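You operate a simulated robot arm through the tools that you are given. There is no shell and no other tool. Be economical: measure what you need, move in short steps, check, and stop when the job is done.

The job below is to be done with a simulated two-armed robot. You get a single attempt, and the scene is never put back.

JOB
On the top of the ledger table, fold the rag in half.

It is judged by the outcome, as a careful person would: the job done as asked, and still so three seconds after it is handed in. It fails if anything else is knocked over, pushed out of place, dropped, spilled or broken. Flat cloth is picked up by pressing the open fingertips on it (5 to 10 N) and closing them slowly along it; thin cloth reads only 2 to 8 mm in the jaws.

ROBOT AND FRAMES
Two 7-joint arms with two-finger parallel grippers on one trunk, on a base that drives. Base frame: it is fixed to the floor where the robot stands at the start and does not move with it; the origin is under the middle of the robot, x ahead of it, y to its left, z up; the surface under the hand at the start is at about z = 720. Readings come in mm, degrees, newtons and seconds.
The left shoulder is at the start at [70, 134, 1001], the right one opposite. With the tool pointing down near the work surface each hand reaches from about 200 to 660 mm from the robot's upright axis, wherever it stands, measured 20 degrees to its own side. Places, roughly: top of the ledger table [800, 200, 700]. Payload 1.57 kg a hand.
The tool frame of a hand sits at the grasp point between the pads (the TCP): z along the fingers, y along the line on which they close. The tips reach 30 mm beyond it. The gripper opens to 80 mm. The fingers are 17 mm wide and 12 mm thick; the gripper's body (40 by 82 mm) begins 80 mm behind the TCP.
Orientation is told as [roll, pitch, yaw] about the base's x, y, z axes, in that order, counted from this pose: with the fingers straight down and closing along the base's y, the tool's x points along the base's -x, its y along +y and its z along -z.

CONTROLS
- The arms move only by the tool nudge_tool. It takes "left_series", "right_series" or both (then of equal length, played together; a hand with none holds still); each is a list of rows, each an object (a shift or turn left out is 0, a gripper value left out holds the last) with "linear": the shift along the tool's x, y, z in mm, a list of three; "turn": the turn, a rotation vector about the tool's x, y, z in degrees, a list of three. In form: [{"linear": [dx, dy, dz], "turn": [ax, ay, az]}, ...]. A call has 1 to 10 rows; each row shifts and turns the commanded pose from where the row before left it, along the tool's axes as they then stand. "left_jaw" and "right_jaw" are, for a hand that has rows, the finger opening in mm, from 0 to 80, set as the call begins (left out, the last holds). Rows are played at 5 a second. More than 50 mm and 8.6 degrees between two rows, or a gripper value outside its range, and nothing of the call is played. A pose out of reach is approached as far as the arm can. The call stops where the force on the tool passes 40 N (or 10 N more than at its start, if that is more) or the arm is blocked; 0.2 s more then pass. The fingers move at their own pace (about 153 mm/s each) and stop on an object; they squeeze with about 30 N. The grip force told is the motor's: it shows also when the fingers shut on nothing. Time passes only in rows, and 0.2 s behind the last, so rows that do not move let the fingers close. It gives the time, the measured TCP pose, the force on the tool (base axes), the opening and the grip force at its end, in the units of the frame above (readings bear some noise), with the torque about the TCP (base axes, N m) and any sound that the robot's microphone picked up.
- Cameras (640 x 400 px; columns grow to the right, rows downward): "scene" is now at [125.4, 19.4, 1211.1]; the picture's right is [0.26, -0.97, 0.00], its down [-0.71, -0.19, -0.68] and it looks along [0.66, 0.17, -0.74] (base axes); focal length 252 px, centre (320, 200). "left" rides on the left gripper at [72, 7, -122] in its tool frame; the picture's right is [-0.09, 1.00, 0.00], its down [-0.84, -0.08, -0.54] and it looks along [-0.54, -0.05, 0.84] (tool axes); focal length 238 px, centre (320, 200). "right" rides on the right gripper at [72, -7, -122] in its tool frame; the picture's right is [0.09, 1.00, 0.00], its down [-0.84, 0.08, -0.54] and it looks along [-0.54, 0.05, 0.84] (tool axes); focal length 238 px, centre (320, 200). There is no depth. A picture from a camera that has moved, and an enlarged one, comes with that camera's place and axes in the base frame and with its lens.
- capture(camera): a new picture of that camera. It takes no simulated time.
- slide_trunk(by): slides the trunk up (or, below 0, down) by that many mm; the arms and the scene camera ride with it, the base frame stays. It gives what a move gives, with no picture.
- drive_base(legs): drives the robot by 1 to 6 legs, each [ahead, left, turn to the left] in mm, mm and degrees, along the robot's own axes; the way and the turn of a leg run together, so that a leg with both is an arc; at most 1500 mm and 180 degrees a leg. The arms and the cameras ride along, it lands a little off, and it stops where it bumps. It gives what a move gives.
- pan_tilt(pan, tilt): turns the head with the scene camera to pan (to the left, within 86 degrees either way) and tilt (down, from -29 to 69), counted from straight ahead of the robot. It gives what a move gives.
- close_up(camera, box): a new picture of the part [left, top, right, bottom] of that camera's present view, enlarged. It takes no simulated time.
- close_job(): hands the job in; it is judged then, once.

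Work in short steps. Places have to be worked out from the pictures, the camera data and where the tool is seen: move nearer, look again, correct. Check each grasp and each placing, and mend what went wrong. You have 120 turns and 92 pictures in all, those below and enlarged ones among them. Open the grippers and draw the arms clear of the work before you hand the job in, unless the task says otherwise; then end with one line.

The tools are called as name(argument=value, ...) on one line, values as JSON. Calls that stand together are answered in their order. nudge_tool: Moves the arms, as the interface text tells. Its arguments: {"type":"object","properties":{"left_series":{"type":"array"},"left_jaw":{"type":"number"},"right_series":{"type":"array"},"right_jaw":{"type":"number"}},"required":[]} The other tools are called the same way: slide_trunk (by) slides the trunk up or down; drive_base (legs) drives the base; pan_tilt (pan, tilt) turns the head that bears the scene camera; capture (camera) takes a picture; close_up (camera, box) takes an enlarged picture of a part of a camera's view; close_job () hands the job in.

At the start:

```text
time: 0.0
left_position: [409.6, 299.2, 948.4]
left_tcp_rot: [0.0, -0.1, 0.1]
left_wrist_force: [0.2, 0.1, 0.6]
left_wrist_torque: [-0.02, 0.01, 0.02]
left_opening: 80.1
left_finger_force: 0.1
right_position: [434.1, -20.3, 871.7]
right_tcp_rot: [0.0, 0.0, 0.0]
right_wrist_force: [0.7, 1.0, 0.4]
right_wrist_torque: [-0.04, 0.0, 0.0]
right_opening: 80.1
right_finger_force: 0.0
trunk travel left (down, up): [-575.0, 365.0]
robot x, y, heading: [1.5, -1.0, 0.1]
head pan, tilt: [14.9, 47.3]
```

scene: 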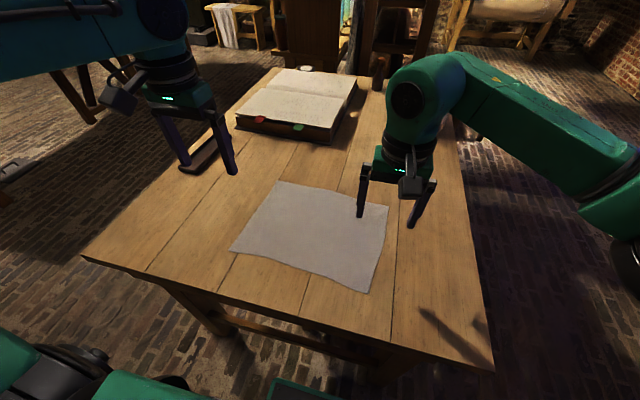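
right: 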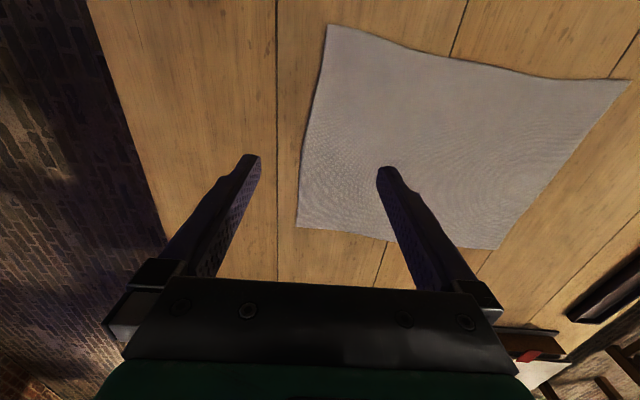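
left: 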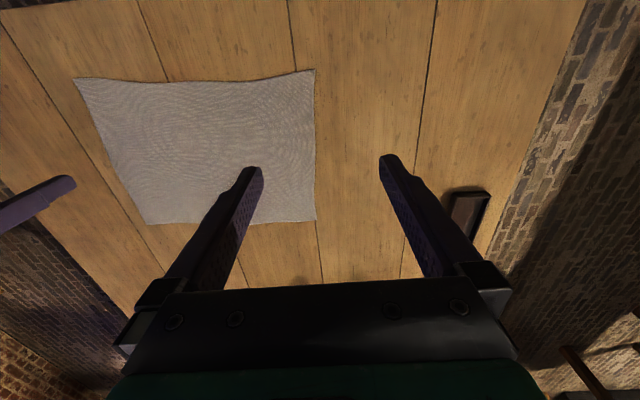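

The scene and left views agree if the table top is at z≈700. That puts the rag's far corners at about (620,269) and (607,-45), and the near ones at about (374,299) and (356,-24). I plan to grip both far corners and fold them towards the near edge, so first I hover both hands above the far corners.

nudge_tool(left_series=[{"linear": [-32, -10.5, 24]}, {"linear": [-32, -10.5, 24]}, {"linear": [-32, -10.5, 24]}, {"linear": [-32, -10.5, 24]}, {"linear": [-32, -10.5, 24]}, {"linear": [-32, -10.5, 24]}, {}], right_series=[{"linear": [-26, 1.5, 12]}, {"linear": [-26, 1.5, 12]}, {"linear": [-26, 1.5, 12]}, {"linear": [-26, 1.5, 12]}, {"linear": [-26, 1.5, 12]}, {"linear": [-26, 1.5, 12]}, {}], left_jaw=36, right_jaw=36)

capture(camera="scene")

capture(camera="left")

capture(camera="right")

```text
time: 1.6
left_position: [565.3, 245.2, 816.3]
left_tcp_rot: [0.1, 0.0, 0.1]
left_wrist_force: [-0.7, 0.3, -0.1]
left_wrist_torque: [0.01, 0.03, 0.01]
left_opening: 35.9
left_finger_force: 0.1
left hand out of reach, approached as far as the arm can: row 5, 6
right_position: [573.6, -13.7, 808.0]
right_tcp_rot: [0.0, 0.0, 0.0]
right_wrist_force: [-0.1, 0.1, -0.5]
right_wrist_torque: [0.01, 0.01, 0.0]
right_opening: 35.7
right_finger_force: 0.0
right hand out of reach, approached as far as the arm can: row 6
trunk travel left (down, up): [-575.0, 365.0]
robot x, y, heading: [-1.1, 2.4, -0.1]
head pan, tilt: [14.9, 47.3]
```

```text
88 pictures are left
camera scene: at [126.0, 19.1, 1211.0], right [0.26, -0.97, 0.0], down [-0.71, -0.19, -0.68], along [0.65, 0.17, -0.74], focal length 252 px, centre (320, 200)
```

scene: 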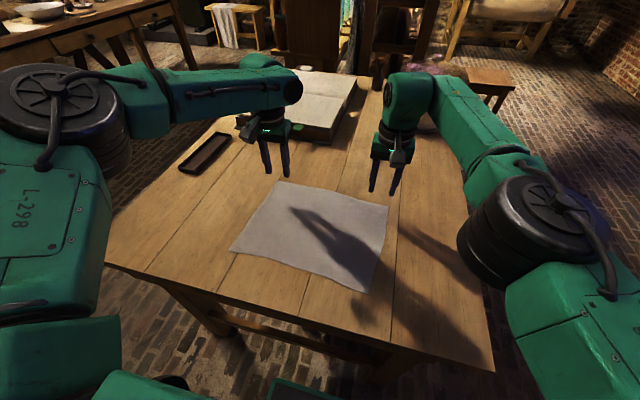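

```text
87 pictures are left
camera left: at [492.9, 253.2, 937.5], right [0.09, 1.0, 0.0], down [0.84, -0.08, 0.54], along [0.54, -0.05, -0.84], focal length 238 px, centre (320, 200)
```

left: 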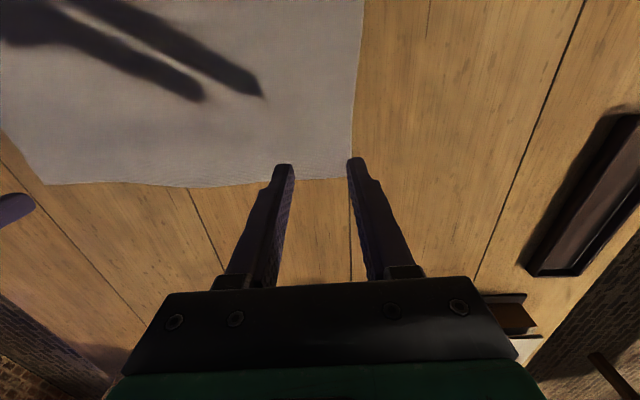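

```text
86 pictures are left
camera right: at [501.3, -18.6, 929.3], right [-0.09, 1.0, 0.0], down [0.84, 0.08, 0.54], along [0.54, 0.05, -0.84], focal length 238 px, centre (320, 200)
```

right: 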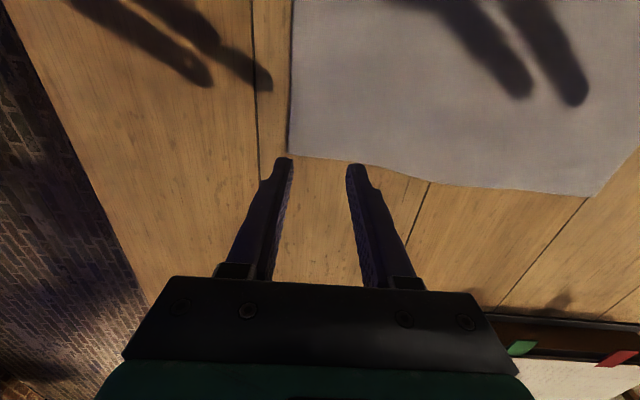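

The left hand runs out of reach about 40 mm short. Before driving forward, I check how much room there is between the base and the table.

pan_tilt(pan=0, tilt=69)

capture(camera="scene")

```text
time: 2.5
left_position: [564.5, 245.9, 816.5]
left_tcp_rot: [-0.1, -0.2, 0.0]
left_wrist_force: [0.0, 0.5, 0.1]
left_wrist_torque: [0.0, -0.03, -0.03]
left_opening: 36.3
left_finger_force: 0.1
right_position: [572.9, -12.1, 807.8]
right_tcp_rot: [0.0, 0.1, -0.1]
right_wrist_force: [-0.2, -0.5, -0.6]
right_wrist_torque: [0.02, -0.04, 0.04]
right_opening: 36.2
right_finger_force: 0.1
trunk travel left (down, up): [-575.0, 365.0]
robot x, y, heading: [-1.2, 1.1, 0.0]
head pan, tilt: [0.0, 68.8]
```

```text
85 pictures are left
camera scene: at [104.7, -1.0, 1185.5], right [0.0, -1.0, 0.0], down [-0.93, 0.0, -0.36], along [0.36, 0.0, -0.93], focal length 252 px, centre (320, 200)
```

scene: 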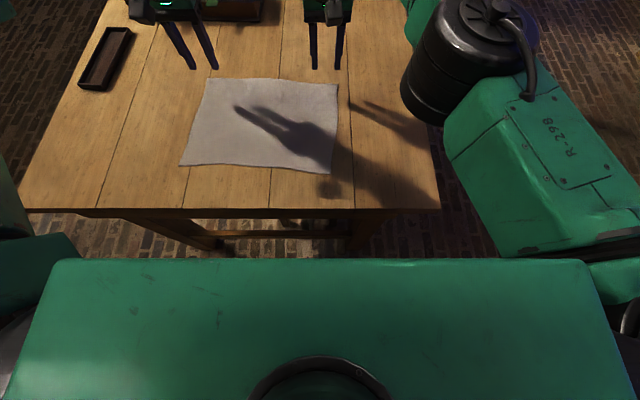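

The robot's front is at about x≈150 and the table edge at about 275, so a 60 mm advance is safe with the hands high above the table.

drive_base(legs=[[60, 0, 0]])

capture(camera="left")

capture(camera="right")

capture(camera="scene")

```text
time: 3.4
left_position: [625.3, 245.9, 816.7]
left_tcp_rot: [-0.1, 0.0, 0.0]
left_wrist_force: [0.0, -0.2, -0.5]
left_wrist_torque: [-0.01, 0.02, 0.02]
left_opening: 35.9
left_finger_force: 0.0
right_position: [633.2, -14.3, 808.8]
right_tcp_rot: [0.0, 0.1, 0.0]
right_wrist_force: [0.8, -0.2, 0.4]
right_wrist_torque: [0.01, 0.01, -0.05]
right_opening: 35.7
right_finger_force: 0.0
trunk travel left (down, up): [-575.0, 365.0]
robot x, y, heading: [61.1, 2.2, 0.3]
head pan, tilt: [0.0, 68.8]
```

```text
84 pictures are left
camera left: at [553.4, 253.3, 937.8], right [0.09, 1.0, 0.0], down [0.84, -0.08, 0.54], along [0.54, -0.05, -0.84], focal length 238 px, centre (320, 200)
```

left: 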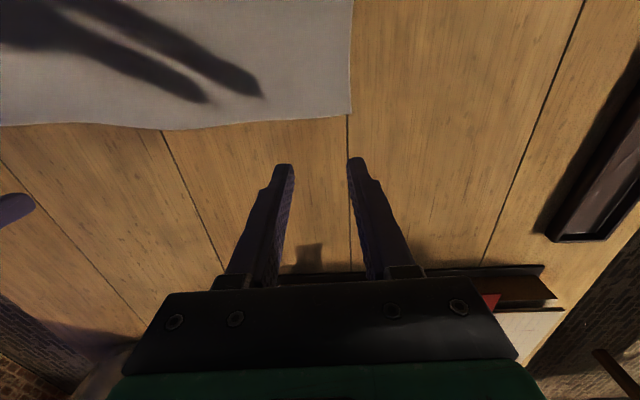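

```text
83 pictures are left
camera right: at [561.8, -18.7, 929.5], right [-0.09, 1.0, 0.0], down [0.84, 0.08, 0.54], along [0.54, 0.05, -0.84], focal length 238 px, centre (320, 200)
```

right: 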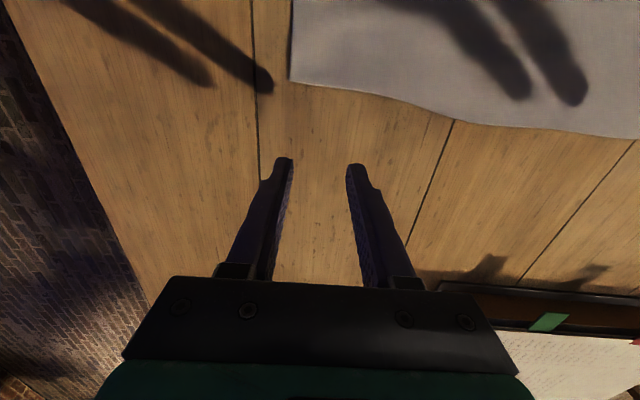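

```text
82 pictures are left
camera scene: at [165.6, -1.1, 1185.5], right [0.0, -1.0, 0.0], down [-0.93, 0.0, -0.36], along [0.36, 0.0, -0.93], focal length 252 px, centre (320, 200)
```

scene: 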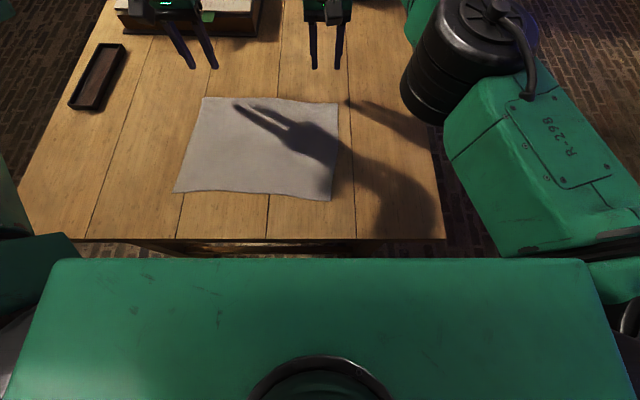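

Triangulating from before and after the drive gives a surface at z≈720, with far corners A(605,273) and B(588,-42) and near corners C(363,292) and D(345,-23). I move the hands down to just above the grip points, about 10 mm inside the far edge and 31 mm inside the side edges.

nudge_tool(left_series=[{"linear": [16, -2, 21]}, {"linear": [15, -2, 20]}, {}], right_series=[{"linear": [27, 1.5, 17]}, {"linear": [26, 1.5, 17]}, {}])

capture(camera="left")

capture(camera="right")

```text
time: 4.2
left_position: [594.2, 241.8, 774.7]
left_tcp_rot: [0.0, -0.1, 0.1]
left_wrist_force: [0.0, -0.3, 0.3]
left_wrist_torque: [0.0, 0.01, 0.04]
left_opening: 36.2
left_finger_force: 0.1
right_position: [579.2, -11.4, 774.4]
right_tcp_rot: [0.0, 0.0, -0.1]
right_wrist_force: [0.2, 0.4, -0.6]
right_wrist_torque: [0.0, 0.0, 0.02]
right_opening: 36.1
right_finger_force: 0.0
trunk travel left (down, up): [-575.0, 365.0]
robot x, y, heading: [64.6, -0.4, -0.1]
head pan, tilt: [0.0, 68.8]
```

```text
81 pictures are left
camera left: at [521.9, 249.4, 897.1], right [0.09, 1.0, 0.0], down [0.84, -0.08, 0.54], along [0.54, -0.05, -0.84], focal length 238 px, centre (320, 200)
```

left: 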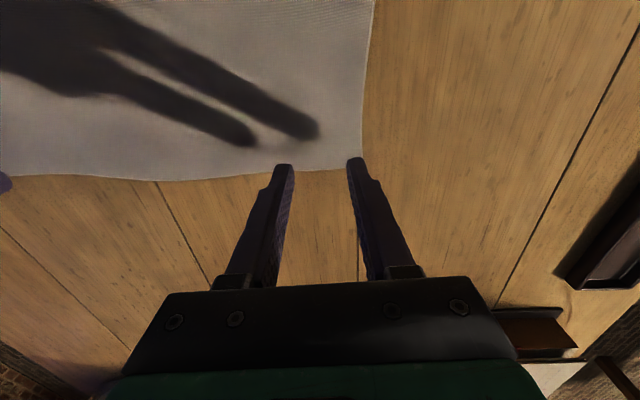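

```text
80 pictures are left
camera right: at [508.0, -15.9, 895.4], right [-0.09, 1.0, 0.0], down [0.84, 0.08, 0.54], along [0.54, 0.05, -0.84], focal length 238 px, centre (320, 200)
```

right: 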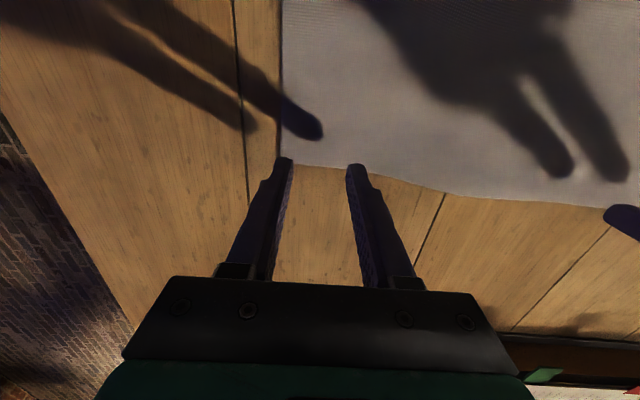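

Both outer fingertips would land almost on the side edges, so I shift each hand 6 mm inward. Then I descend to about 3 mm above the cloth.

nudge_tool(left_series=[{"linear": [0, -6, 7]}, {"linear": [0, 0, 7]}, {"linear": [0, 0, 6]}, {}], right_series=[{"linear": [0, 6, 7]}, {"linear": [0, 0, 7]}, {"linear": [0, 0, 6]}, {}])

capture(camera="left")

capture(camera="right")

```text
time: 5.2
left_position: [593.3, 237.2, 754.2]
left_tcp_rot: [0.0, -0.1, 0.0]
left_wrist_force: [0.8, -0.8, 0.3]
left_wrist_torque: [-0.02, 0.02, 0.0]
left_opening: 35.9
left_finger_force: 0.0
right_position: [581.8, -3.7, 753.5]
right_tcp_rot: [0.0, 0.0, 0.0]
right_wrist_force: [-1.3, 0.7, 0.3]
right_wrist_torque: [-0.02, 0.03, -0.01]
right_opening: 35.9
right_finger_force: 0.0
trunk travel left (down, up): [-575.0, 365.0]
robot x, y, heading: [58.1, 0.7, 0.1]
head pan, tilt: [0.0, 68.8]
```

```text
79 pictures are left
camera left: at [522.1, 243.6, 877.0], right [0.09, 1.0, 0.0], down [0.84, -0.08, 0.54], along [0.54, -0.05, -0.84], focal length 238 px, centre (320, 200)
```

left: 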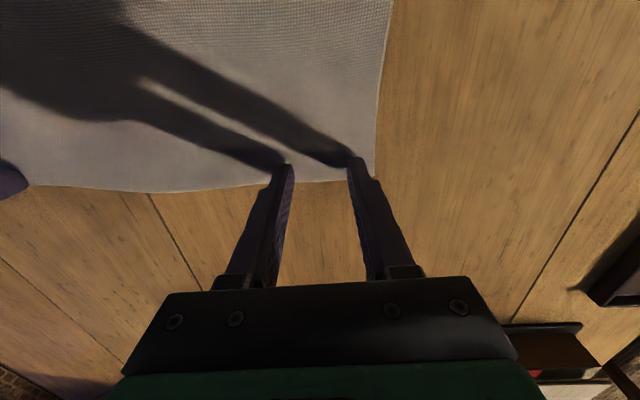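

```text
78 pictures are left
camera right: at [508.4, -9.7, 875.7], right [-0.09, 1.0, 0.0], down [0.84, 0.08, 0.54], along [0.54, 0.05, -0.84], focal length 238 px, centre (320, 200)
```

right: 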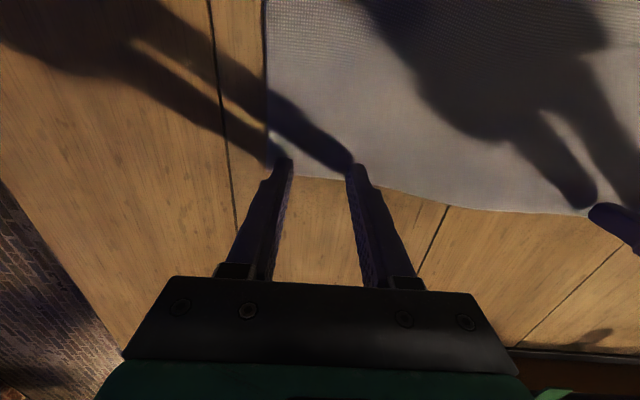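

The fingertip shadows almost touch the tips, both sets of fingers are over cloth, and the gap is about 3 mm. I press down gently in small steps.

nudge_tool(left_series=[{"linear": [0, 0, 2]}, {"linear": [0, 0, 1.5]}, {}], right_series=[{"linear": [0, 0, 2]}, {"linear": [0, 0, 1.5]}, {}])

```text
time: 6.0
left_position: [593.4, 235.8, 752.3]
left_tcp_rot: [0.1, -0.2, 0.0]
left_wrist_force: [-0.7, 1.0, 0.7]
left_wrist_torque: [0.02, 0.02, -0.01]
left_opening: 36.0
left_finger_force: 0.1
right_position: [581.5, -3.1, 752.6]
right_tcp_rot: [0.0, -0.1, 0.0]
right_wrist_force: [0.4, -0.9, 2.9]
right_wrist_torque: [-0.04, -0.02, -0.01]
right_opening: 36.0
right_finger_force: 0.0
trunk travel left (down, up): [-575.0, 365.0]
robot x, y, heading: [58.6, -1.4, -0.1]
head pan, tilt: [0.0, 68.8]
```

Contact is starting, with about 3 N on the right and under 1 N on the left. I press a little more.

nudge_tool(left_series=[{"linear": [0, 0, 1]}, {"linear": [0, 0, 0.7]}, {}], right_series=[{"linear": [0, 0, 1]}, {}, {}])

```text
time: 6.8
left_position: [593.3, 235.0, 751.4]
left_tcp_rot: [0.0, -0.3, 0.0]
left_wrist_force: [1.0, 1.4, 6.7]
left_wrist_torque: [0.04, -0.04, 0.01]
left_opening: 35.9
left_finger_force: 0.0
right_position: [580.3, -3.9, 750.5]
right_tcp_rot: [0.1, -0.2, 0.0]
right_wrist_force: [2.7, 0.0, 9.5]
right_wrist_torque: [-0.11, -0.1, 0.01]
right_opening: 36.0
right_finger_force: 0.0
trunk travel left (down, up): [-575.0, 365.0]
robot x, y, heading: [62.7, -0.7, -0.2]
head pan, tilt: [0.0, 68.8]
```

Pressing forces are good: 6.7 N left and 9.5 N right. I close the fingers in small steps so that they gather the cloth slowly.

nudge_tool(left_series=[{}, {}], right_series=[{}, {}], left_jaw=29, right_jaw=29)

nudge_tool(left_series=[{}, {}], right_series=[{}, {}], left_jaw=22, right_jaw=22)

capture(camera="left")

capture(camera="right")

```text
time: 7.4
left_position: [594.3, 234.5, 752.2]
left_tcp_rot: [0.0, -0.3, 0.0]
left_wrist_force: [1.1, -0.9, 8.6]
left_wrist_torque: [-0.03, -0.04, 0.01]
left_opening: 28.3
left_finger_force: 0.0
right_position: [579.8, -3.7, 751.0]
right_tcp_rot: [0.2, -0.1, 0.0]
right_wrist_force: [1.1, 2.9, 9.2]
right_wrist_torque: [0.04, -0.03, 0.02]
right_opening: 28.4
right_finger_force: 0.0
trunk travel left (down, up): [-575.0, 365.0]
robot x, y, heading: [57.5, 1.8, -0.2]
head pan, tilt: [0.0, 68.8]
```

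```text
time: 8.0
left_position: [592.1, 235.6, 751.8]
left_tcp_rot: [0.0, -0.4, 0.0]
left_wrist_force: [0.4, -2.4, 8.2]
left_wrist_torque: [0.01, -0.02, -0.03]
left_opening: 21.6
left_finger_force: 0.0
right_position: [580.1, -3.9, 752.4]
right_tcp_rot: [0.1, -0.1, -0.1]
right_wrist_force: [0.9, 2.7, 8.5]
right_wrist_torque: [0.04, 0.02, 0.01]
right_opening: 22.3
right_finger_force: 0.2
trunk travel left (down, up): [-575.0, 365.0]
robot x, y, heading: [60.4, -1.1, 0.1]
head pan, tilt: [0.0, 68.8]
```

```text
77 pictures are left
camera left: at [520.7, 242.8, 873.0], right [0.09, 1.0, 0.0], down [0.83, -0.08, 0.55], along [0.54, -0.05, -0.84], focal length 238 px, centre (320, 200)
```

left: 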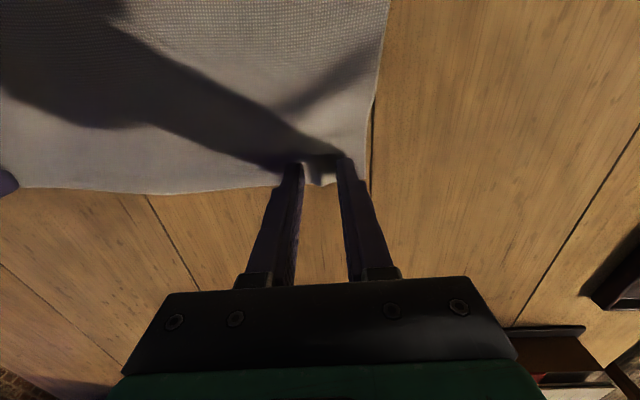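

```text
76 pictures are left
camera right: at [506.8, -9.8, 872.6], right [-0.09, 1.0, 0.0], down [0.84, 0.08, 0.54], along [0.54, 0.05, -0.84], focal length 238 px, centre (320, 200)
```

right: 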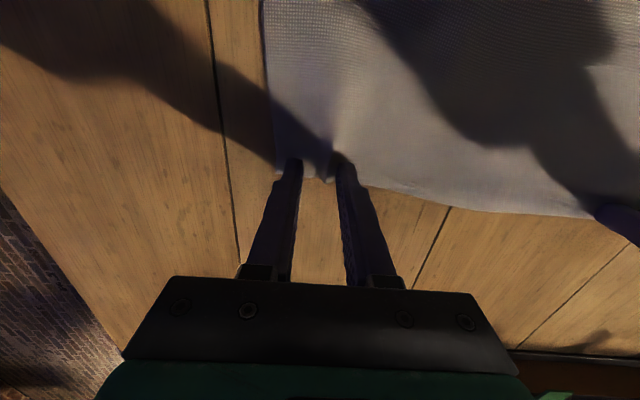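

The cloth is gathering into a ridge between the fingers on both sides. I keep closing in steps.

nudge_tool(left_series=[{}, {}], right_series=[{}, {}], left_jaw=15, right_jaw=15)

nudge_tool(left_series=[{}, {}], right_series=[{}, {}], left_jaw=8, right_jaw=8)

nudge_tool(left_series=[{}, {}, {}], right_series=[{}, {}, {}], left_jaw=0, right_jaw=0)

capture(camera="left")

capture(camera="right")

```text
time: 8.6
left_position: [592.0, 235.5, 752.5]
left_tcp_rot: [0.0, -0.3, -0.1]
left_wrist_force: [0.4, -2.7, 7.2]
left_wrist_torque: [-0.06, -0.04, -0.02]
left_opening: 15.9
left_finger_force: 0.8
right_position: [579.0, -3.5, 751.3]
right_tcp_rot: [-0.1, -0.2, 0.0]
right_wrist_force: [0.0, 1.7, 8.9]
right_wrist_torque: [0.05, 0.0, 0.05]
right_opening: 15.0
right_finger_force: 0.4
trunk travel left (down, up): [-575.0, 365.0]
robot x, y, heading: [62.1, 1.0, -0.2]
head pan, tilt: [0.0, 68.8]
```

```text
time: 9.2
left_position: [593.3, 236.9, 751.9]
left_tcp_rot: [0.0, -0.3, 0.1]
left_wrist_force: [0.3, -1.3, 6.4]
left_wrist_torque: [-0.05, -0.02, -0.02]
left_opening: 8.5
left_finger_force: 0.1
right_position: [579.1, -4.8, 752.2]
right_tcp_rot: [0.0, -0.2, -0.1]
right_wrist_force: [-0.3, 0.1, 12.1]
right_wrist_torque: [0.09, 0.0, -0.05]
right_opening: 8.5
right_finger_force: 0.6
trunk travel left (down, up): [-575.0, 365.0]
robot x, y, heading: [60.2, 0.1, 0.1]
head pan, tilt: [0.0, 68.8]
```

```text
time: 10.0
left_position: [593.4, 234.4, 752.1]
left_tcp_rot: [0.0, -0.3, 0.0]
left_wrist_force: [-0.7, -3.0, 6.8]
left_wrist_torque: [-0.12, -0.07, -0.05]
left_opening: 1.8
left_finger_force: 23.4
right_position: [578.6, -3.4, 751.2]
right_tcp_rot: [0.1, -0.2, -0.1]
right_wrist_force: [2.6, 2.2, 14.6]
right_wrist_torque: [0.1, -0.03, 0.02]
right_opening: 0.1
right_finger_force: 21.4
trunk travel left (down, up): [-575.0, 365.0]
robot x, y, heading: [62.9, -0.3, -0.0]
head pan, tilt: [0.0, 68.8]
```

```text
75 pictures are left
camera left: at [520.2, 242.7, 873.3], right [0.09, 1.0, 0.0], down [0.83, -0.08, 0.55], along [0.54, -0.05, -0.84], focal length 238 px, centre (320, 200)
```

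left: 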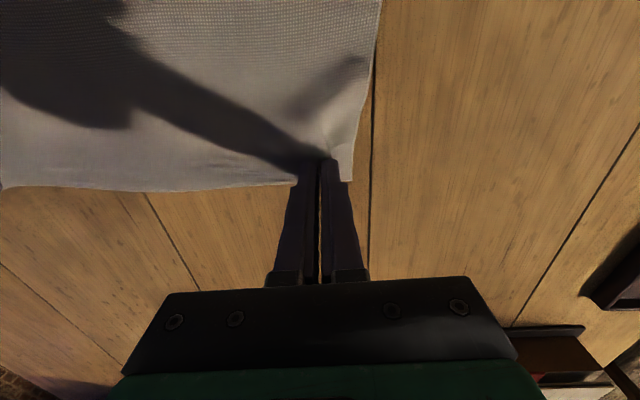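

```text
74 pictures are left
camera right: at [506.5, -9.8, 873.1], right [-0.09, 1.0, 0.0], down [0.83, 0.08, 0.55], along [0.54, 0.05, -0.84], focal length 238 px, centre (320, 200)
```

right: 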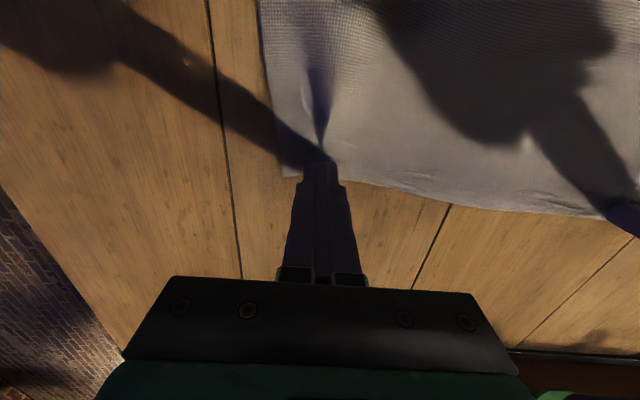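

The left hand reads 1.8 mm, a thin grip. The right reads 0.1 mm, so it probably caught nothing. I reopen the right hand, lift it, and look.

nudge_tool(right_series=[{}, {"linear": [0, 0, -5]}, {"linear": [6, 0, -5]}, {}], right_jaw=36)

capture(camera="right")

```text
time: 11.0
left_position: [593.6, 235.0, 751.3]
left_tcp_rot: [0.1, -0.2, 0.1]
left_wrist_force: [-1.8, 0.1, 12.4]
left_wrist_torque: [-0.02, -0.02, 0.01]
left_opening: 1.6
left_finger_force: 23.6
right_position: [573.8, -5.0, 760.0]
right_tcp_rot: [0.1, 0.0, -0.1]
right_wrist_force: [-0.2, 0.1, 0.7]
right_wrist_torque: [-0.03, 0.0, -0.01]
right_opening: 36.0
right_finger_force: 0.0
trunk travel left (down, up): [-575.0, 365.0]
robot x, y, heading: [61.7, 0.7, 0.0]
head pan, tilt: [0.0, 68.8]
```

```text
73 pictures are left
camera right: at [501.0, -10.5, 882.0], right [-0.09, 1.0, 0.0], down [0.84, 0.08, 0.54], along [0.54, 0.05, -0.84], focal length 238 px, centre (320, 200)
```

right: 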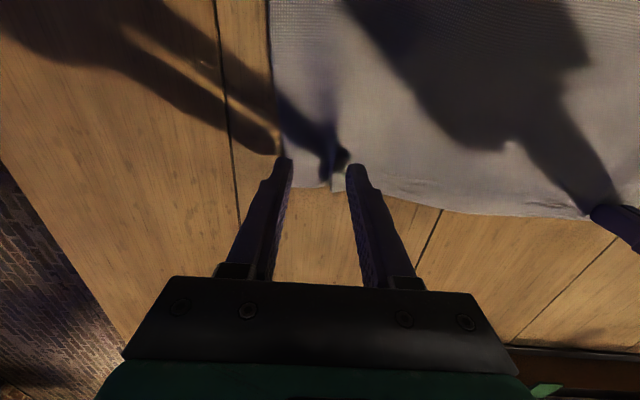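

The cloth still has a ridge slightly inward of the hand's centre. I shift 5 mm inward, press down again with a slightly deeper inset, and close slowly.

nudge_tool(right_series=[{"linear": [2, 5, 4]}, {"linear": [0, 0, 3]}, {"linear": [0, 0, 2]}, {}])

capture(camera="right")

```text
time: 12.0
left_position: [593.3, 234.9, 751.3]
left_tcp_rot: [-0.1, -0.3, 0.0]
left_wrist_force: [-1.4, 0.2, 14.0]
left_wrist_torque: [-0.02, -0.08, 0.02]
left_opening: 1.6
left_finger_force: 23.1
right_position: [571.2, 0.4, 752.2]
right_tcp_rot: [0.0, 0.0, 0.0]
right_wrist_force: [-0.1, 0.4, -1.1]
right_wrist_torque: [-0.02, 0.0, -0.03]
right_opening: 35.8
right_finger_force: 0.0
trunk travel left (down, up): [-575.0, 365.0]
robot x, y, heading: [61.0, 5.3, 0.1]
head pan, tilt: [0.0, 68.8]
```

```text
72 pictures are left
camera right: at [498.9, -5.6, 873.3], right [-0.09, 1.0, 0.0], down [0.84, 0.08, 0.54], along [0.54, 0.05, -0.84], focal length 238 px, centre (320, 200)
```

right: 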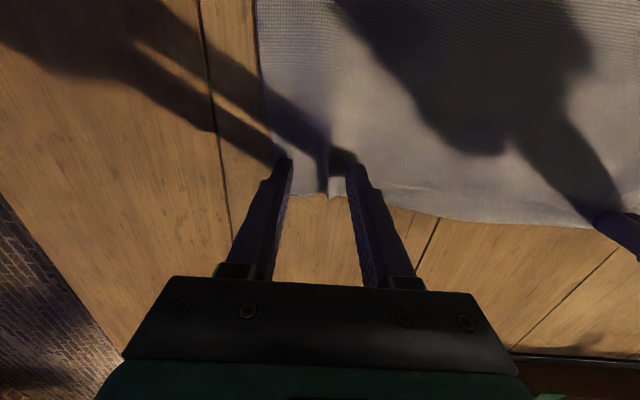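

The ridge sits between the fingers. I press about 2 mm further to reach 6–8 N.

nudge_tool(right_series=[{"linear": [0, 0, 1.2]}, {"linear": [0, 0, 1]}, {}])

```text
time: 12.8
left_position: [593.2, 233.9, 751.8]
left_tcp_rot: [0.0, -0.3, 0.0]
left_wrist_force: [2.6, -0.8, 8.7]
left_wrist_torque: [-0.02, -0.16, -0.01]
left_opening: 1.8
left_finger_force: 23.8
right_position: [571.0, 0.1, 750.8]
right_tcp_rot: [0.1, -0.4, -0.1]
right_wrist_force: [0.8, -0.7, 14.2]
right_wrist_torque: [-0.34, -0.01, -0.03]
right_opening: 36.9
right_finger_force: 0.2
trunk travel left (down, up): [-575.0, 365.0]
robot x, y, heading: [60.2, -2.7, -0.0]
head pan, tilt: [0.0, 68.8]
```

The force is 14 N, a bit high, so I back off about 0.6 mm while starting to close in small steps.

nudge_tool(right_series=[{"linear": [0, 0, -0.6]}, {}], right_jaw=30)

nudge_tool(right_series=[{}, {}], right_jaw=24)

nudge_tool(right_series=[{}, {}], right_jaw=18)

nudge_tool(right_series=[{}, {}], right_jaw=12)

capture(camera="right")

```text
time: 13.4
left_position: [592.3, 235.3, 751.1]
left_tcp_rot: [0.1, -0.3, 0.1]
left_wrist_force: [0.5, -1.6, 9.2]
left_wrist_torque: [-0.07, -0.11, 0.0]
left_opening: 1.3
left_finger_force: 23.6
right_position: [571.9, 0.1, 750.9]
right_tcp_rot: [0.1, -0.1, 0.0]
right_wrist_force: [4.4, 1.1, 14.7]
right_wrist_torque: [-0.25, -0.11, 0.09]
right_opening: 29.4
right_finger_force: 0.0
trunk travel left (down, up): [-575.0, 365.0]
robot x, y, heading: [61.4, -2.1, 0.0]
head pan, tilt: [0.0, 68.8]
```

```text
time: 14.0
left_position: [592.6, 235.1, 752.1]
left_tcp_rot: [0.0, -0.3, 0.1]
left_wrist_force: [0.8, -1.7, 7.3]
left_wrist_torque: [-0.05, -0.12, 0.0]
left_opening: 1.5
left_finger_force: 23.3
right_position: [571.1, 1.3, 750.4]
right_tcp_rot: [0.1, -0.3, 0.0]
right_wrist_force: [2.3, 1.3, 15.6]
right_wrist_torque: [-0.16, -0.05, 0.05]
right_opening: 23.1
right_finger_force: 0.0
trunk travel left (down, up): [-575.0, 365.0]
robot x, y, heading: [56.1, -0.3, -0.1]
head pan, tilt: [0.0, 68.8]
```

```text
time: 14.6
left_position: [593.0, 236.1, 752.9]
left_tcp_rot: [0.0, -0.3, 0.0]
left_wrist_force: [2.0, -1.3, 8.1]
left_wrist_torque: [-0.04, -0.12, -0.05]
left_opening: 1.7
left_finger_force: 22.9
right_position: [570.6, 0.5, 750.4]
right_tcp_rot: [0.2, -0.1, 0.0]
right_wrist_force: [1.5, 1.8, 16.7]
right_wrist_torque: [-0.17, -0.02, 0.01]
right_opening: 17.1
right_finger_force: 0.1
trunk travel left (down, up): [-575.0, 365.0]
robot x, y, heading: [59.4, -1.2, -0.0]
head pan, tilt: [0.0, 68.8]
```

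```text
time: 15.2
left_position: [593.0, 235.6, 751.5]
left_tcp_rot: [0.2, -0.2, 0.0]
left_wrist_force: [1.1, -2.0, 6.3]
left_wrist_torque: [-0.07, -0.08, 0.0]
left_opening: 1.5
left_finger_force: 22.9
right_position: [571.7, 1.4, 749.8]
right_tcp_rot: [0.0, -0.3, 0.0]
right_wrist_force: [0.3, 1.9, 16.8]
right_wrist_torque: [-0.1, -0.01, 0.01]
right_opening: 11.8
right_finger_force: 0.0
trunk travel left (down, up): [-575.0, 365.0]
robot x, y, heading: [59.7, -2.0, -0.0]
head pan, tilt: [0.0, 68.8]
```

```text
71 pictures are left
camera right: at [498.1, -4.9, 872.3], right [-0.09, 1.0, 0.0], down [0.83, 0.08, 0.55], along [0.54, 0.05, -0.84], focal length 238 px, centre (320, 200)
```

right: 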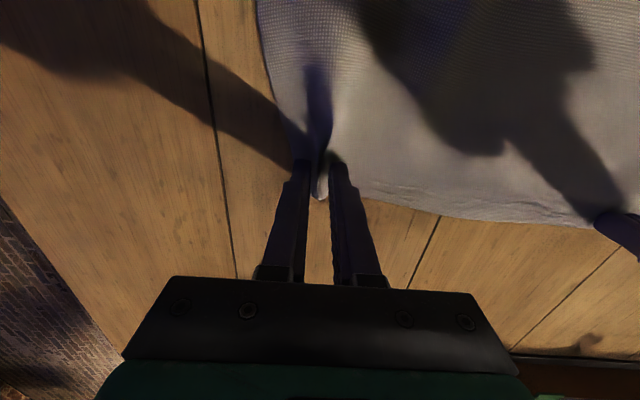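

Now a proper ridge of cloth reaches the edge between the right fingers, so I close fully.

nudge_tool(right_series=[{}, {}], right_jaw=6)

nudge_tool(right_series=[{}, {}, {}], right_jaw=0)

capture(camera="right")

```text
time: 15.8
left_position: [592.7, 236.0, 751.0]
left_tcp_rot: [0.0, -0.3, 0.0]
left_wrist_force: [0.6, -3.4, 7.4]
left_wrist_torque: [-0.11, -0.09, -0.04]
left_opening: 1.6
left_finger_force: 23.8
right_position: [570.1, 0.7, 750.7]
right_tcp_rot: [0.1, -0.2, 0.0]
right_wrist_force: [0.7, 4.0, 15.4]
right_wrist_torque: [-0.04, -0.03, 0.03]
right_opening: 6.7
right_finger_force: 0.2
trunk travel left (down, up): [-575.0, 365.0]
robot x, y, heading: [56.7, -0.3, -0.1]
head pan, tilt: [0.0, 68.8]
```

```text
time: 16.6
left_position: [592.4, 234.3, 752.0]
left_tcp_rot: [0.0, -0.3, -0.1]
left_wrist_force: [0.0, -3.4, 6.5]
left_wrist_torque: [-0.12, -0.07, -0.02]
left_opening: 1.6
left_finger_force: 23.2
right_position: [570.4, -0.7, 751.0]
right_tcp_rot: [0.1, -0.3, -0.1]
right_wrist_force: [-0.1, 3.4, 15.7]
right_wrist_torque: [-0.01, -0.03, 0.02]
right_opening: 3.1
right_finger_force: 24.1
trunk travel left (down, up): [-575.0, 365.0]
robot x, y, heading: [63.3, -3.4, 0.2]
head pan, tilt: [0.0, 68.8]
```

```text
70 pictures are left
camera right: at [498.0, -5.0, 872.3], right [-0.09, 1.0, 0.0], down [0.83, 0.08, 0.55], along [0.54, 0.05, -0.84], focal length 238 px, centre (320, 200)
```

right: 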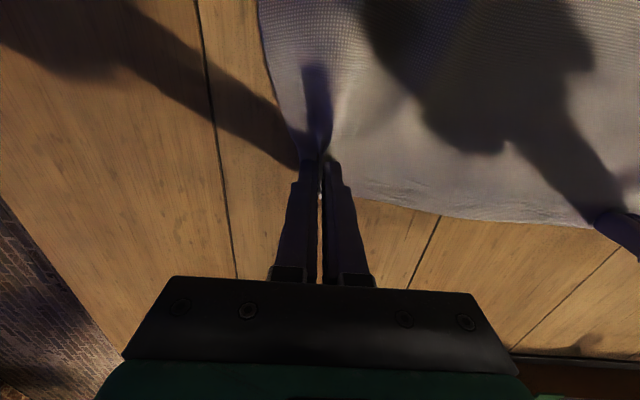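

The right hand reads 3.1 mm and the left 1.6 mm. I lift both 25 mm, moving slightly back, to check the grips.

nudge_tool(left_series=[{"linear": [2, 0, -6]}, {"linear": [3, 0, -8]}, {"linear": [5, 0, -10]}, {}], right_series=[{"linear": [2, 0, -6]}, {"linear": [3, 0, -8]}, {"linear": [5, 0, -10]}, {}])

capture(camera="left")

capture(camera="right")

```text
time: 17.6
left_position: [584.2, 235.0, 773.4]
left_tcp_rot: [0.0, -0.1, 0.0]
left_wrist_force: [0.1, -1.9, 0.5]
left_wrist_torque: [-0.07, -0.01, -0.03]
left_opening: 1.3
left_finger_force: 23.4
right_position: [562.2, 0.3, 773.4]
right_tcp_rot: [0.1, 0.0, -0.1]
right_wrist_force: [-0.9, 2.2, 0.2]
right_wrist_torque: [0.03, -0.02, 0.04]
right_opening: 2.7
right_finger_force: 23.5
trunk travel left (down, up): [-575.0, 365.0]
robot x, y, heading: [62.1, 2.7, 0.1]
head pan, tilt: [0.0, 68.8]
```

```text
69 pictures are left
camera left: at [512.6, 243.3, 895.5], right [0.09, 1.0, 0.0], down [0.84, -0.08, 0.54], along [0.54, -0.05, -0.84], focal length 238 px, centre (320, 200)
```

left: 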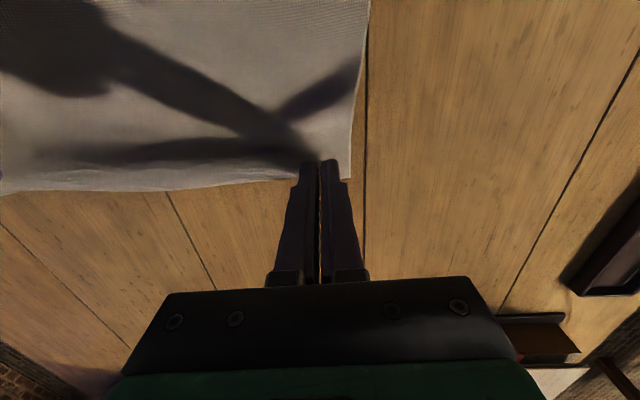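

```text
68 pictures are left
camera right: at [490.5, -4.9, 895.1], right [-0.09, 1.0, 0.0], down [0.84, 0.08, 0.54], along [0.54, 0.05, -0.84], focal length 238 px, centre (320, 200)
```

right: 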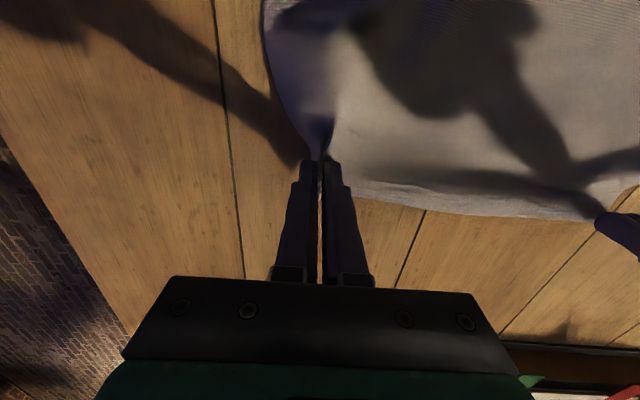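

Both corners lift with the cloth. I carry both hands along an arc towards the near edge, tilting the fingers forward gradually, starting with the first half.

nudge_tool(left_series=[{"linear": [7, -2, -16]}, {"linear": [7, -1, -16]}, {"linear": [14.6, 1, -12.3], "turn": [0, -4, 0]}, {"linear": [15.5, 1, -11.3], "turn": [0, -4, 0]}, {"linear": [18.4, 1, -9.7], "turn": [0, -4, 0]}, {"linear": [19, 1, -8.4], "turn": [0, -4, 0]}, {"linear": [18.5, 1, -6.1], "turn": [0, -4, 0]}, {"linear": [19, 1, -4.9], "turn": [0, -4, 0]}, {}], right_series=[{"linear": [7, 1, -16]}, {"linear": [7, 1, -16]}, {"linear": [14.6, 1.5, -12.3], "turn": [0, -4, 0]}, {"linear": [15.5, 1.5, -11.3], "turn": [0, -4, 0]}, {"linear": [18.4, 1.5, -9.7], "turn": [0, -4, 0]}, {"linear": [19, 1.5, -8.4], "turn": [0, -4, 0]}, {"linear": [18.5, 1.5, -6.1], "turn": [0, -4, 0]}, {"linear": [19, 1.5, -4.9], "turn": [0, -4, 0]}, {}])

capture(camera="scene")

```text
time: 19.6
left_position: [479.5, 237.3, 841.2]
left_tcp_rot: [0.0, -20.2, 0.1]
left_wrist_force: [0.2, 0.1, 0.1]
left_wrist_torque: [-0.02, -0.03, -0.03]
left_opening: 1.6
left_finger_force: 23.3
left hand out of reach, approached as far as the arm can: row 8
right_position: [439.1, 13.8, 837.6]
right_tcp_rot: [0.0, -24.1, -0.2]
right_wrist_force: [0.3, -1.2, -0.1]
right_wrist_torque: [-0.01, -0.02, -0.02]
right_opening: 2.9
right_finger_force: 24.6
trunk travel left (down, up): [-575.0, 365.0]
robot x, y, heading: [63.5, -0.4, -0.1]
head pan, tilt: [0.0, 68.8]
```

```text
67 pictures are left
camera scene: at [165.3, -0.9, 1185.5], right [0.0, -1.0, 0.0], down [-0.93, 0.0, -0.36], along [0.36, 0.0, -0.93], focal length 252 px, centre (320, 200)
```

scene: 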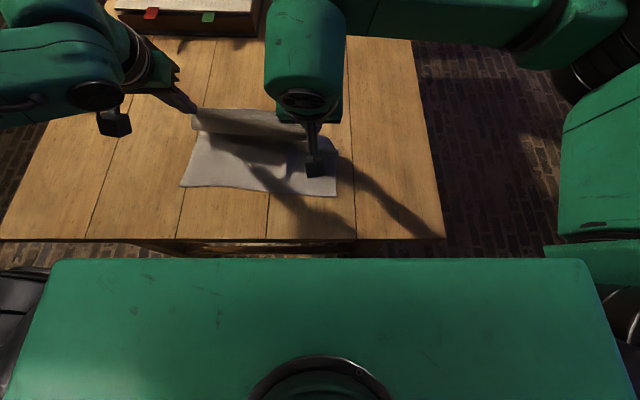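

The left arm reaches a joint limit at about 20° tilt, so I keep the present tilts and let the left hand catch up while continuing the arc. The near edge has shifted slightly, to about C(373,280) and D(352,-34).

nudge_tool(left_series=[{"linear": [17, 0, -3.6]}, {"linear": [17.6, 1, -3.6]}, {"linear": [16.3, 0, 1]}, {"linear": [16.3, 1, 1]}, {}], right_series=[{"linear": [7.7, 0, -2.3]}, {"linear": [7.7, -1, -2.3]}, {"linear": [13, 0, 1.2]}, {"linear": [13, -1, 1.2]}, {}])

capture(camera="scene")

```text
time: 20.8
left_position: [472.1, 238.1, 839.1]
left_tcp_rot: [0.0, -20.0, 0.1]
left_wrist_force: [-0.3, -2.1, 0.0]
left_wrist_torque: [-0.04, 0.03, -0.02]
left_opening: 1.3
left_finger_force: 23.1
left hand out of reach, approached as far as the arm can: row 1, 2, 3, 4
right_position: [400.5, 10.5, 823.7]
right_tcp_rot: [-0.1, -24.0, 0.0]
right_wrist_force: [0.0, 1.5, 0.6]
right_wrist_torque: [0.03, -0.02, 0.04]
right_opening: 3.0
right_finger_force: 23.5
trunk travel left (down, up): [-575.0, 365.0]
robot x, y, heading: [59.0, -0.2, -0.0]
head pan, tilt: [0.0, 68.8]
```

```text
66 pictures are left
camera scene: at [165.3, -1.0, 1185.5], right [0.0, -1.0, 0.0], down [-0.93, 0.0, -0.36], along [0.36, 0.0, -0.93], focal length 252 px, centre (320, 200)
```

scene: 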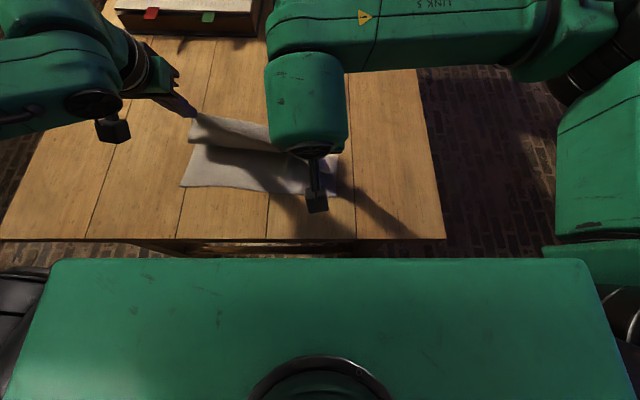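

The left hand is stuck at that tilt. I tilt it back towards vertical and see whether it can then move.

nudge_tool(left_series=[{"linear": [0, 0, 0], "turn": [0, 5, 0]}, {"linear": [0, 0, 0], "turn": [0, 5, 0]}, {"linear": [0, 0, 0], "turn": [0, 5, 0]}, {}])

```text
time: 21.8
left_position: [471.4, 239.2, 839.0]
left_tcp_rot: [-0.1, -5.1, 0.0]
left_wrist_force: [-0.4, -1.0, 0.4]
left_wrist_torque: [-0.01, 0.02, -0.02]
left_opening: 1.3
left_finger_force: 22.9
right_position: [398.6, 10.6, 823.9]
right_tcp_rot: [0.1, -24.0, 0.0]
right_wrist_force: [0.3, 0.8, -0.7]
right_wrist_torque: [0.01, -0.03, 0.0]
right_opening: 2.7
right_finger_force: 23.8
trunk travel left (down, up): [-575.0, 365.0]
robot x, y, heading: [60.4, -2.5, -0.0]
head pan, tilt: [0.0, 68.8]
```

nudge_tool(left_series=[{"linear": [16, 0, -1]}, {"linear": [16, 1, 3]}, {"linear": [16, 1, 6]}, {}])

capture(camera="scene")

```text
time: 22.8
left_position: [424.2, 239.6, 826.7]
left_tcp_rot: [-0.1, -5.1, 0.0]
left_wrist_force: [-0.5, -0.3, 0.0]
left_wrist_torque: [0.0, 0.0, 0.0]
left_opening: 1.3
left_finger_force: 23.2
right_position: [401.0, 11.0, 823.4]
right_tcp_rot: [0.1, -24.0, 0.0]
right_wrist_force: [0.4, 0.1, -0.3]
right_wrist_torque: [-0.03, 0.0, -0.02]
right_opening: 2.5
right_finger_force: 23.6
trunk travel left (down, up): [-575.0, 365.0]
robot x, y, heading: [57.8, 5.1, 0.2]
head pan, tilt: [0.0, 68.8]
```

```text
65 pictures are left
camera scene: at [165.4, -1.2, 1185.5], right [0.0, -1.0, 0.0], down [-0.93, 0.0, -0.36], along [0.36, 0.0, -0.93], focal length 252 px, centre (320, 200)
```

scene: 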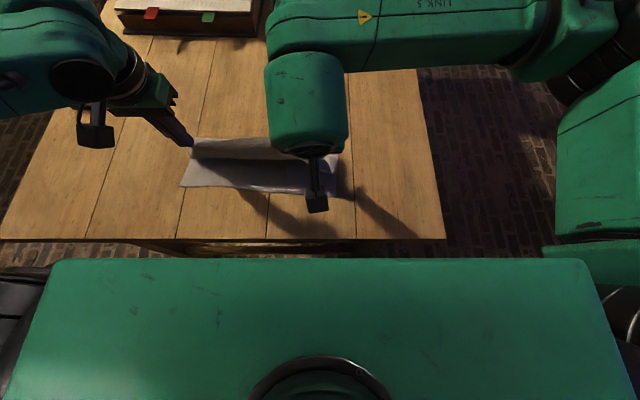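

The fold is forming well. I carry both hands down towards the near edge, stopping about 20 mm above the cloth.

nudge_tool(left_series=[{"linear": [13.7, 0, 13.3]}, {"linear": [13.7, 1, 13.3]}, {"linear": [8.2, 0, 13.3]}, {"linear": [8.2, 1, 13.3]}, {}], right_series=[{"linear": [17.2, 0, 7.7]}, {"linear": [17.2, -1, 7.7]}, {"linear": [13, 0, 9.5]}, {"linear": [13, -1, 9.5]}, {}])

capture(camera="scene")

capture(camera="left")

capture(camera="right")

```text
time: 24.0
left_position: [414.2, 246.0, 784.6]
left_tcp_rot: [-0.2, -4.9, 0.0]
left_wrist_force: [-0.9, -3.6, -0.8]
left_wrist_torque: [-0.11, 0.03, -0.03]
left_opening: 1.3
left_finger_force: 23.4
left hand out of reach, approached as far as the arm can: row 1, 2, 3, 4
right_position: [357.8, 9.5, 766.4]
right_tcp_rot: [0.0, -24.0, 0.1]
right_wrist_force: [1.5, 3.7, 1.2]
right_wrist_torque: [0.08, -0.03, 0.09]
right_opening: 2.6
right_finger_force: 24.1
trunk travel left (down, up): [-575.0, 365.0]
robot x, y, heading: [58.2, 1.5, 0.0]
head pan, tilt: [0.0, 68.8]
```

```text
64 pictures are left
camera scene: at [165.0, -0.4, 1185.5], right [0.0, -1.0, 0.0], down [-0.93, 0.0, -0.36], along [0.36, 0.0, -0.93], focal length 252 px, centre (320, 200)
```

scene: 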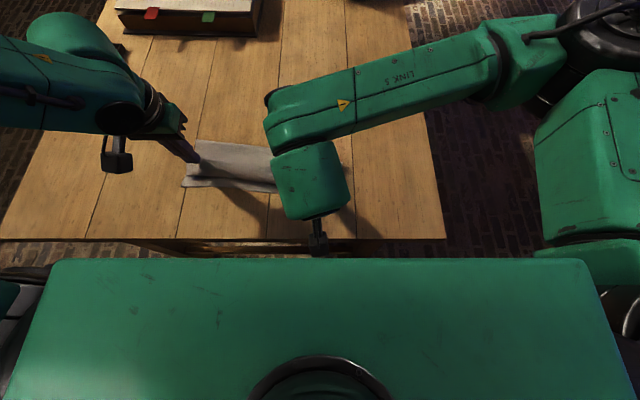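

```text
63 pictures are left
camera left: at [332.7, 253.7, 899.8], right [0.09, 1.0, 0.01], down [0.79, -0.08, 0.61], along [0.61, -0.05, -0.79], focal length 238 px, centre (320, 200)
```

left: 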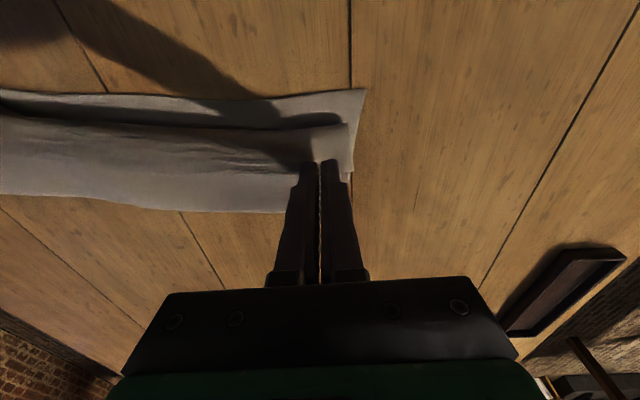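

```text
62 pictures are left
camera right: at [242.9, 3.3, 848.3], right [-0.08, 1.0, -0.04], down [0.54, 0.08, 0.84], along [0.83, 0.05, -0.55], focal length 238 px, centre (320, 200)
```

right: 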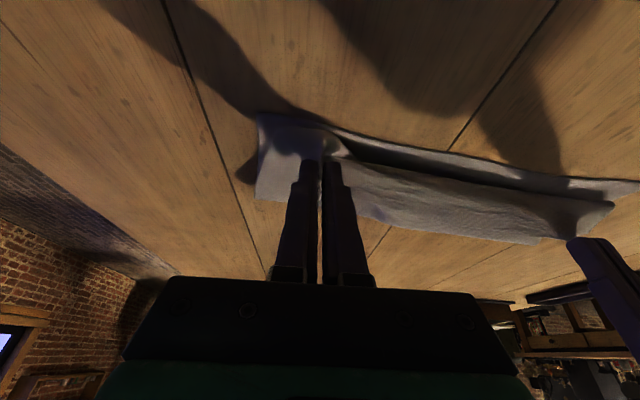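

The fold looks good; only the left hand is limited, and it needs about 25 mm more back and 30 mm down. I tilt it back further to free the wrist and try again.

nudge_tool(left_series=[{"turn": [0, 5, 0]}, {"turn": [0, 5, 0]}, {"linear": [8, 0, 8]}, {"linear": [8, 0, 8]}, {}])

```text
time: 25.2
left_position: [396.7, 244.1, 769.6]
left_tcp_rot: [-0.1, 4.8, 0.1]
left_wrist_force: [0.8, -1.9, 0.3]
left_wrist_torque: [-0.08, -0.01, 0.0]
left_opening: 1.5
left_finger_force: 23.4
right_position: [358.5, 7.5, 766.0]
right_tcp_rot: [0.1, -24.0, 0.0]
right_wrist_force: [0.3, 1.7, 0.1]
right_wrist_torque: [0.03, 0.01, 0.01]
right_opening: 2.7
right_finger_force: 24.5
trunk travel left (down, up): [-575.0, 365.0]
robot x, y, heading: [56.8, -1.0, 0.1]
head pan, tilt: [0.0, 68.8]
```

The left hand is free again. I lower both hands close to the cloth.

nudge_tool(left_series=[{"linear": [4, 0, 5]}, {"linear": [4, 0, 5]}, {}], right_series=[{"linear": [3, 0, 3]}, {"linear": [2.5, 0, 3]}, {}])

capture(camera="left")

capture(camera="right")

capture(camera="scene")

```text
time: 26.0
left_position: [387.6, 244.2, 761.9]
left_tcp_rot: [0.0, 4.9, 0.0]
left_wrist_force: [-0.3, -2.5, 1.2]
left_wrist_torque: [-0.05, 0.0, 0.02]
left_opening: 1.4
left_finger_force: 23.3
right_position: [356.7, 7.9, 759.0]
right_tcp_rot: [0.1, -24.0, -0.1]
right_wrist_force: [-0.1, 1.3, -0.2]
right_wrist_torque: [0.03, 0.01, 0.06]
right_opening: 2.9
right_finger_force: 23.6
trunk travel left (down, up): [-575.0, 365.0]
robot x, y, heading: [59.4, -0.4, 0.3]
head pan, tilt: [0.0, 68.8]
```

```text
61 pictures are left
camera left: at [327.4, 252.5, 888.6], right [0.09, 1.0, -0.01], down [0.88, -0.08, 0.47], along [0.47, -0.05, -0.88], focal length 238 px, centre (320, 200)
```

left: 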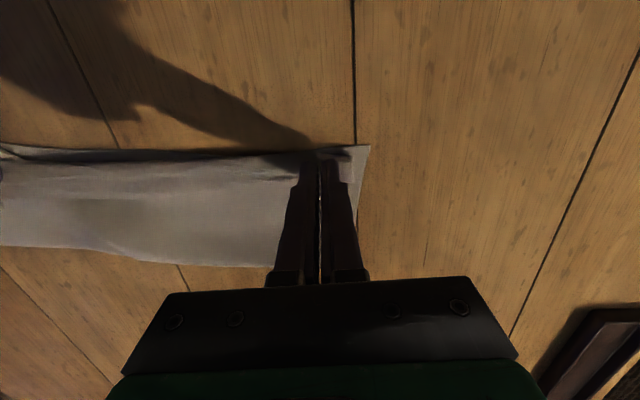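

```text
60 pictures are left
camera right: at [241.0, 2.8, 840.7], right [-0.08, 1.0, -0.04], down [0.54, 0.08, 0.84], along [0.83, 0.05, -0.55], focal length 238 px, centre (320, 200)
```

right: 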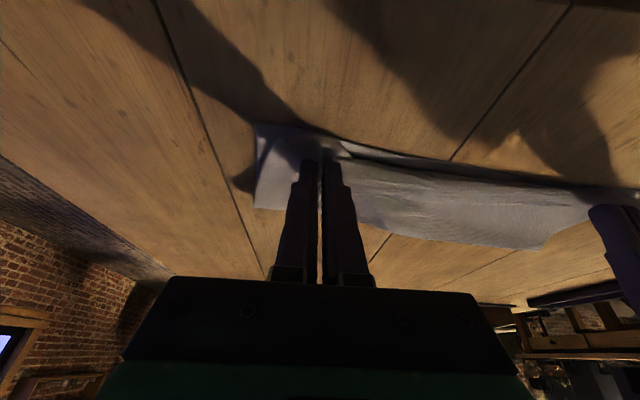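

```text
59 pictures are left
camera scene: at [165.2, -1.1, 1185.5], right [0.0, -1.0, 0.0], down [-0.93, 0.0, -0.36], along [0.36, 0.0, -0.93], focal length 252 px, centre (320, 200)
```

scene: 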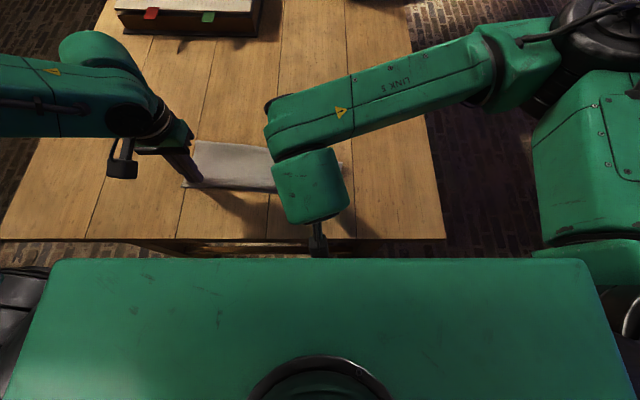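

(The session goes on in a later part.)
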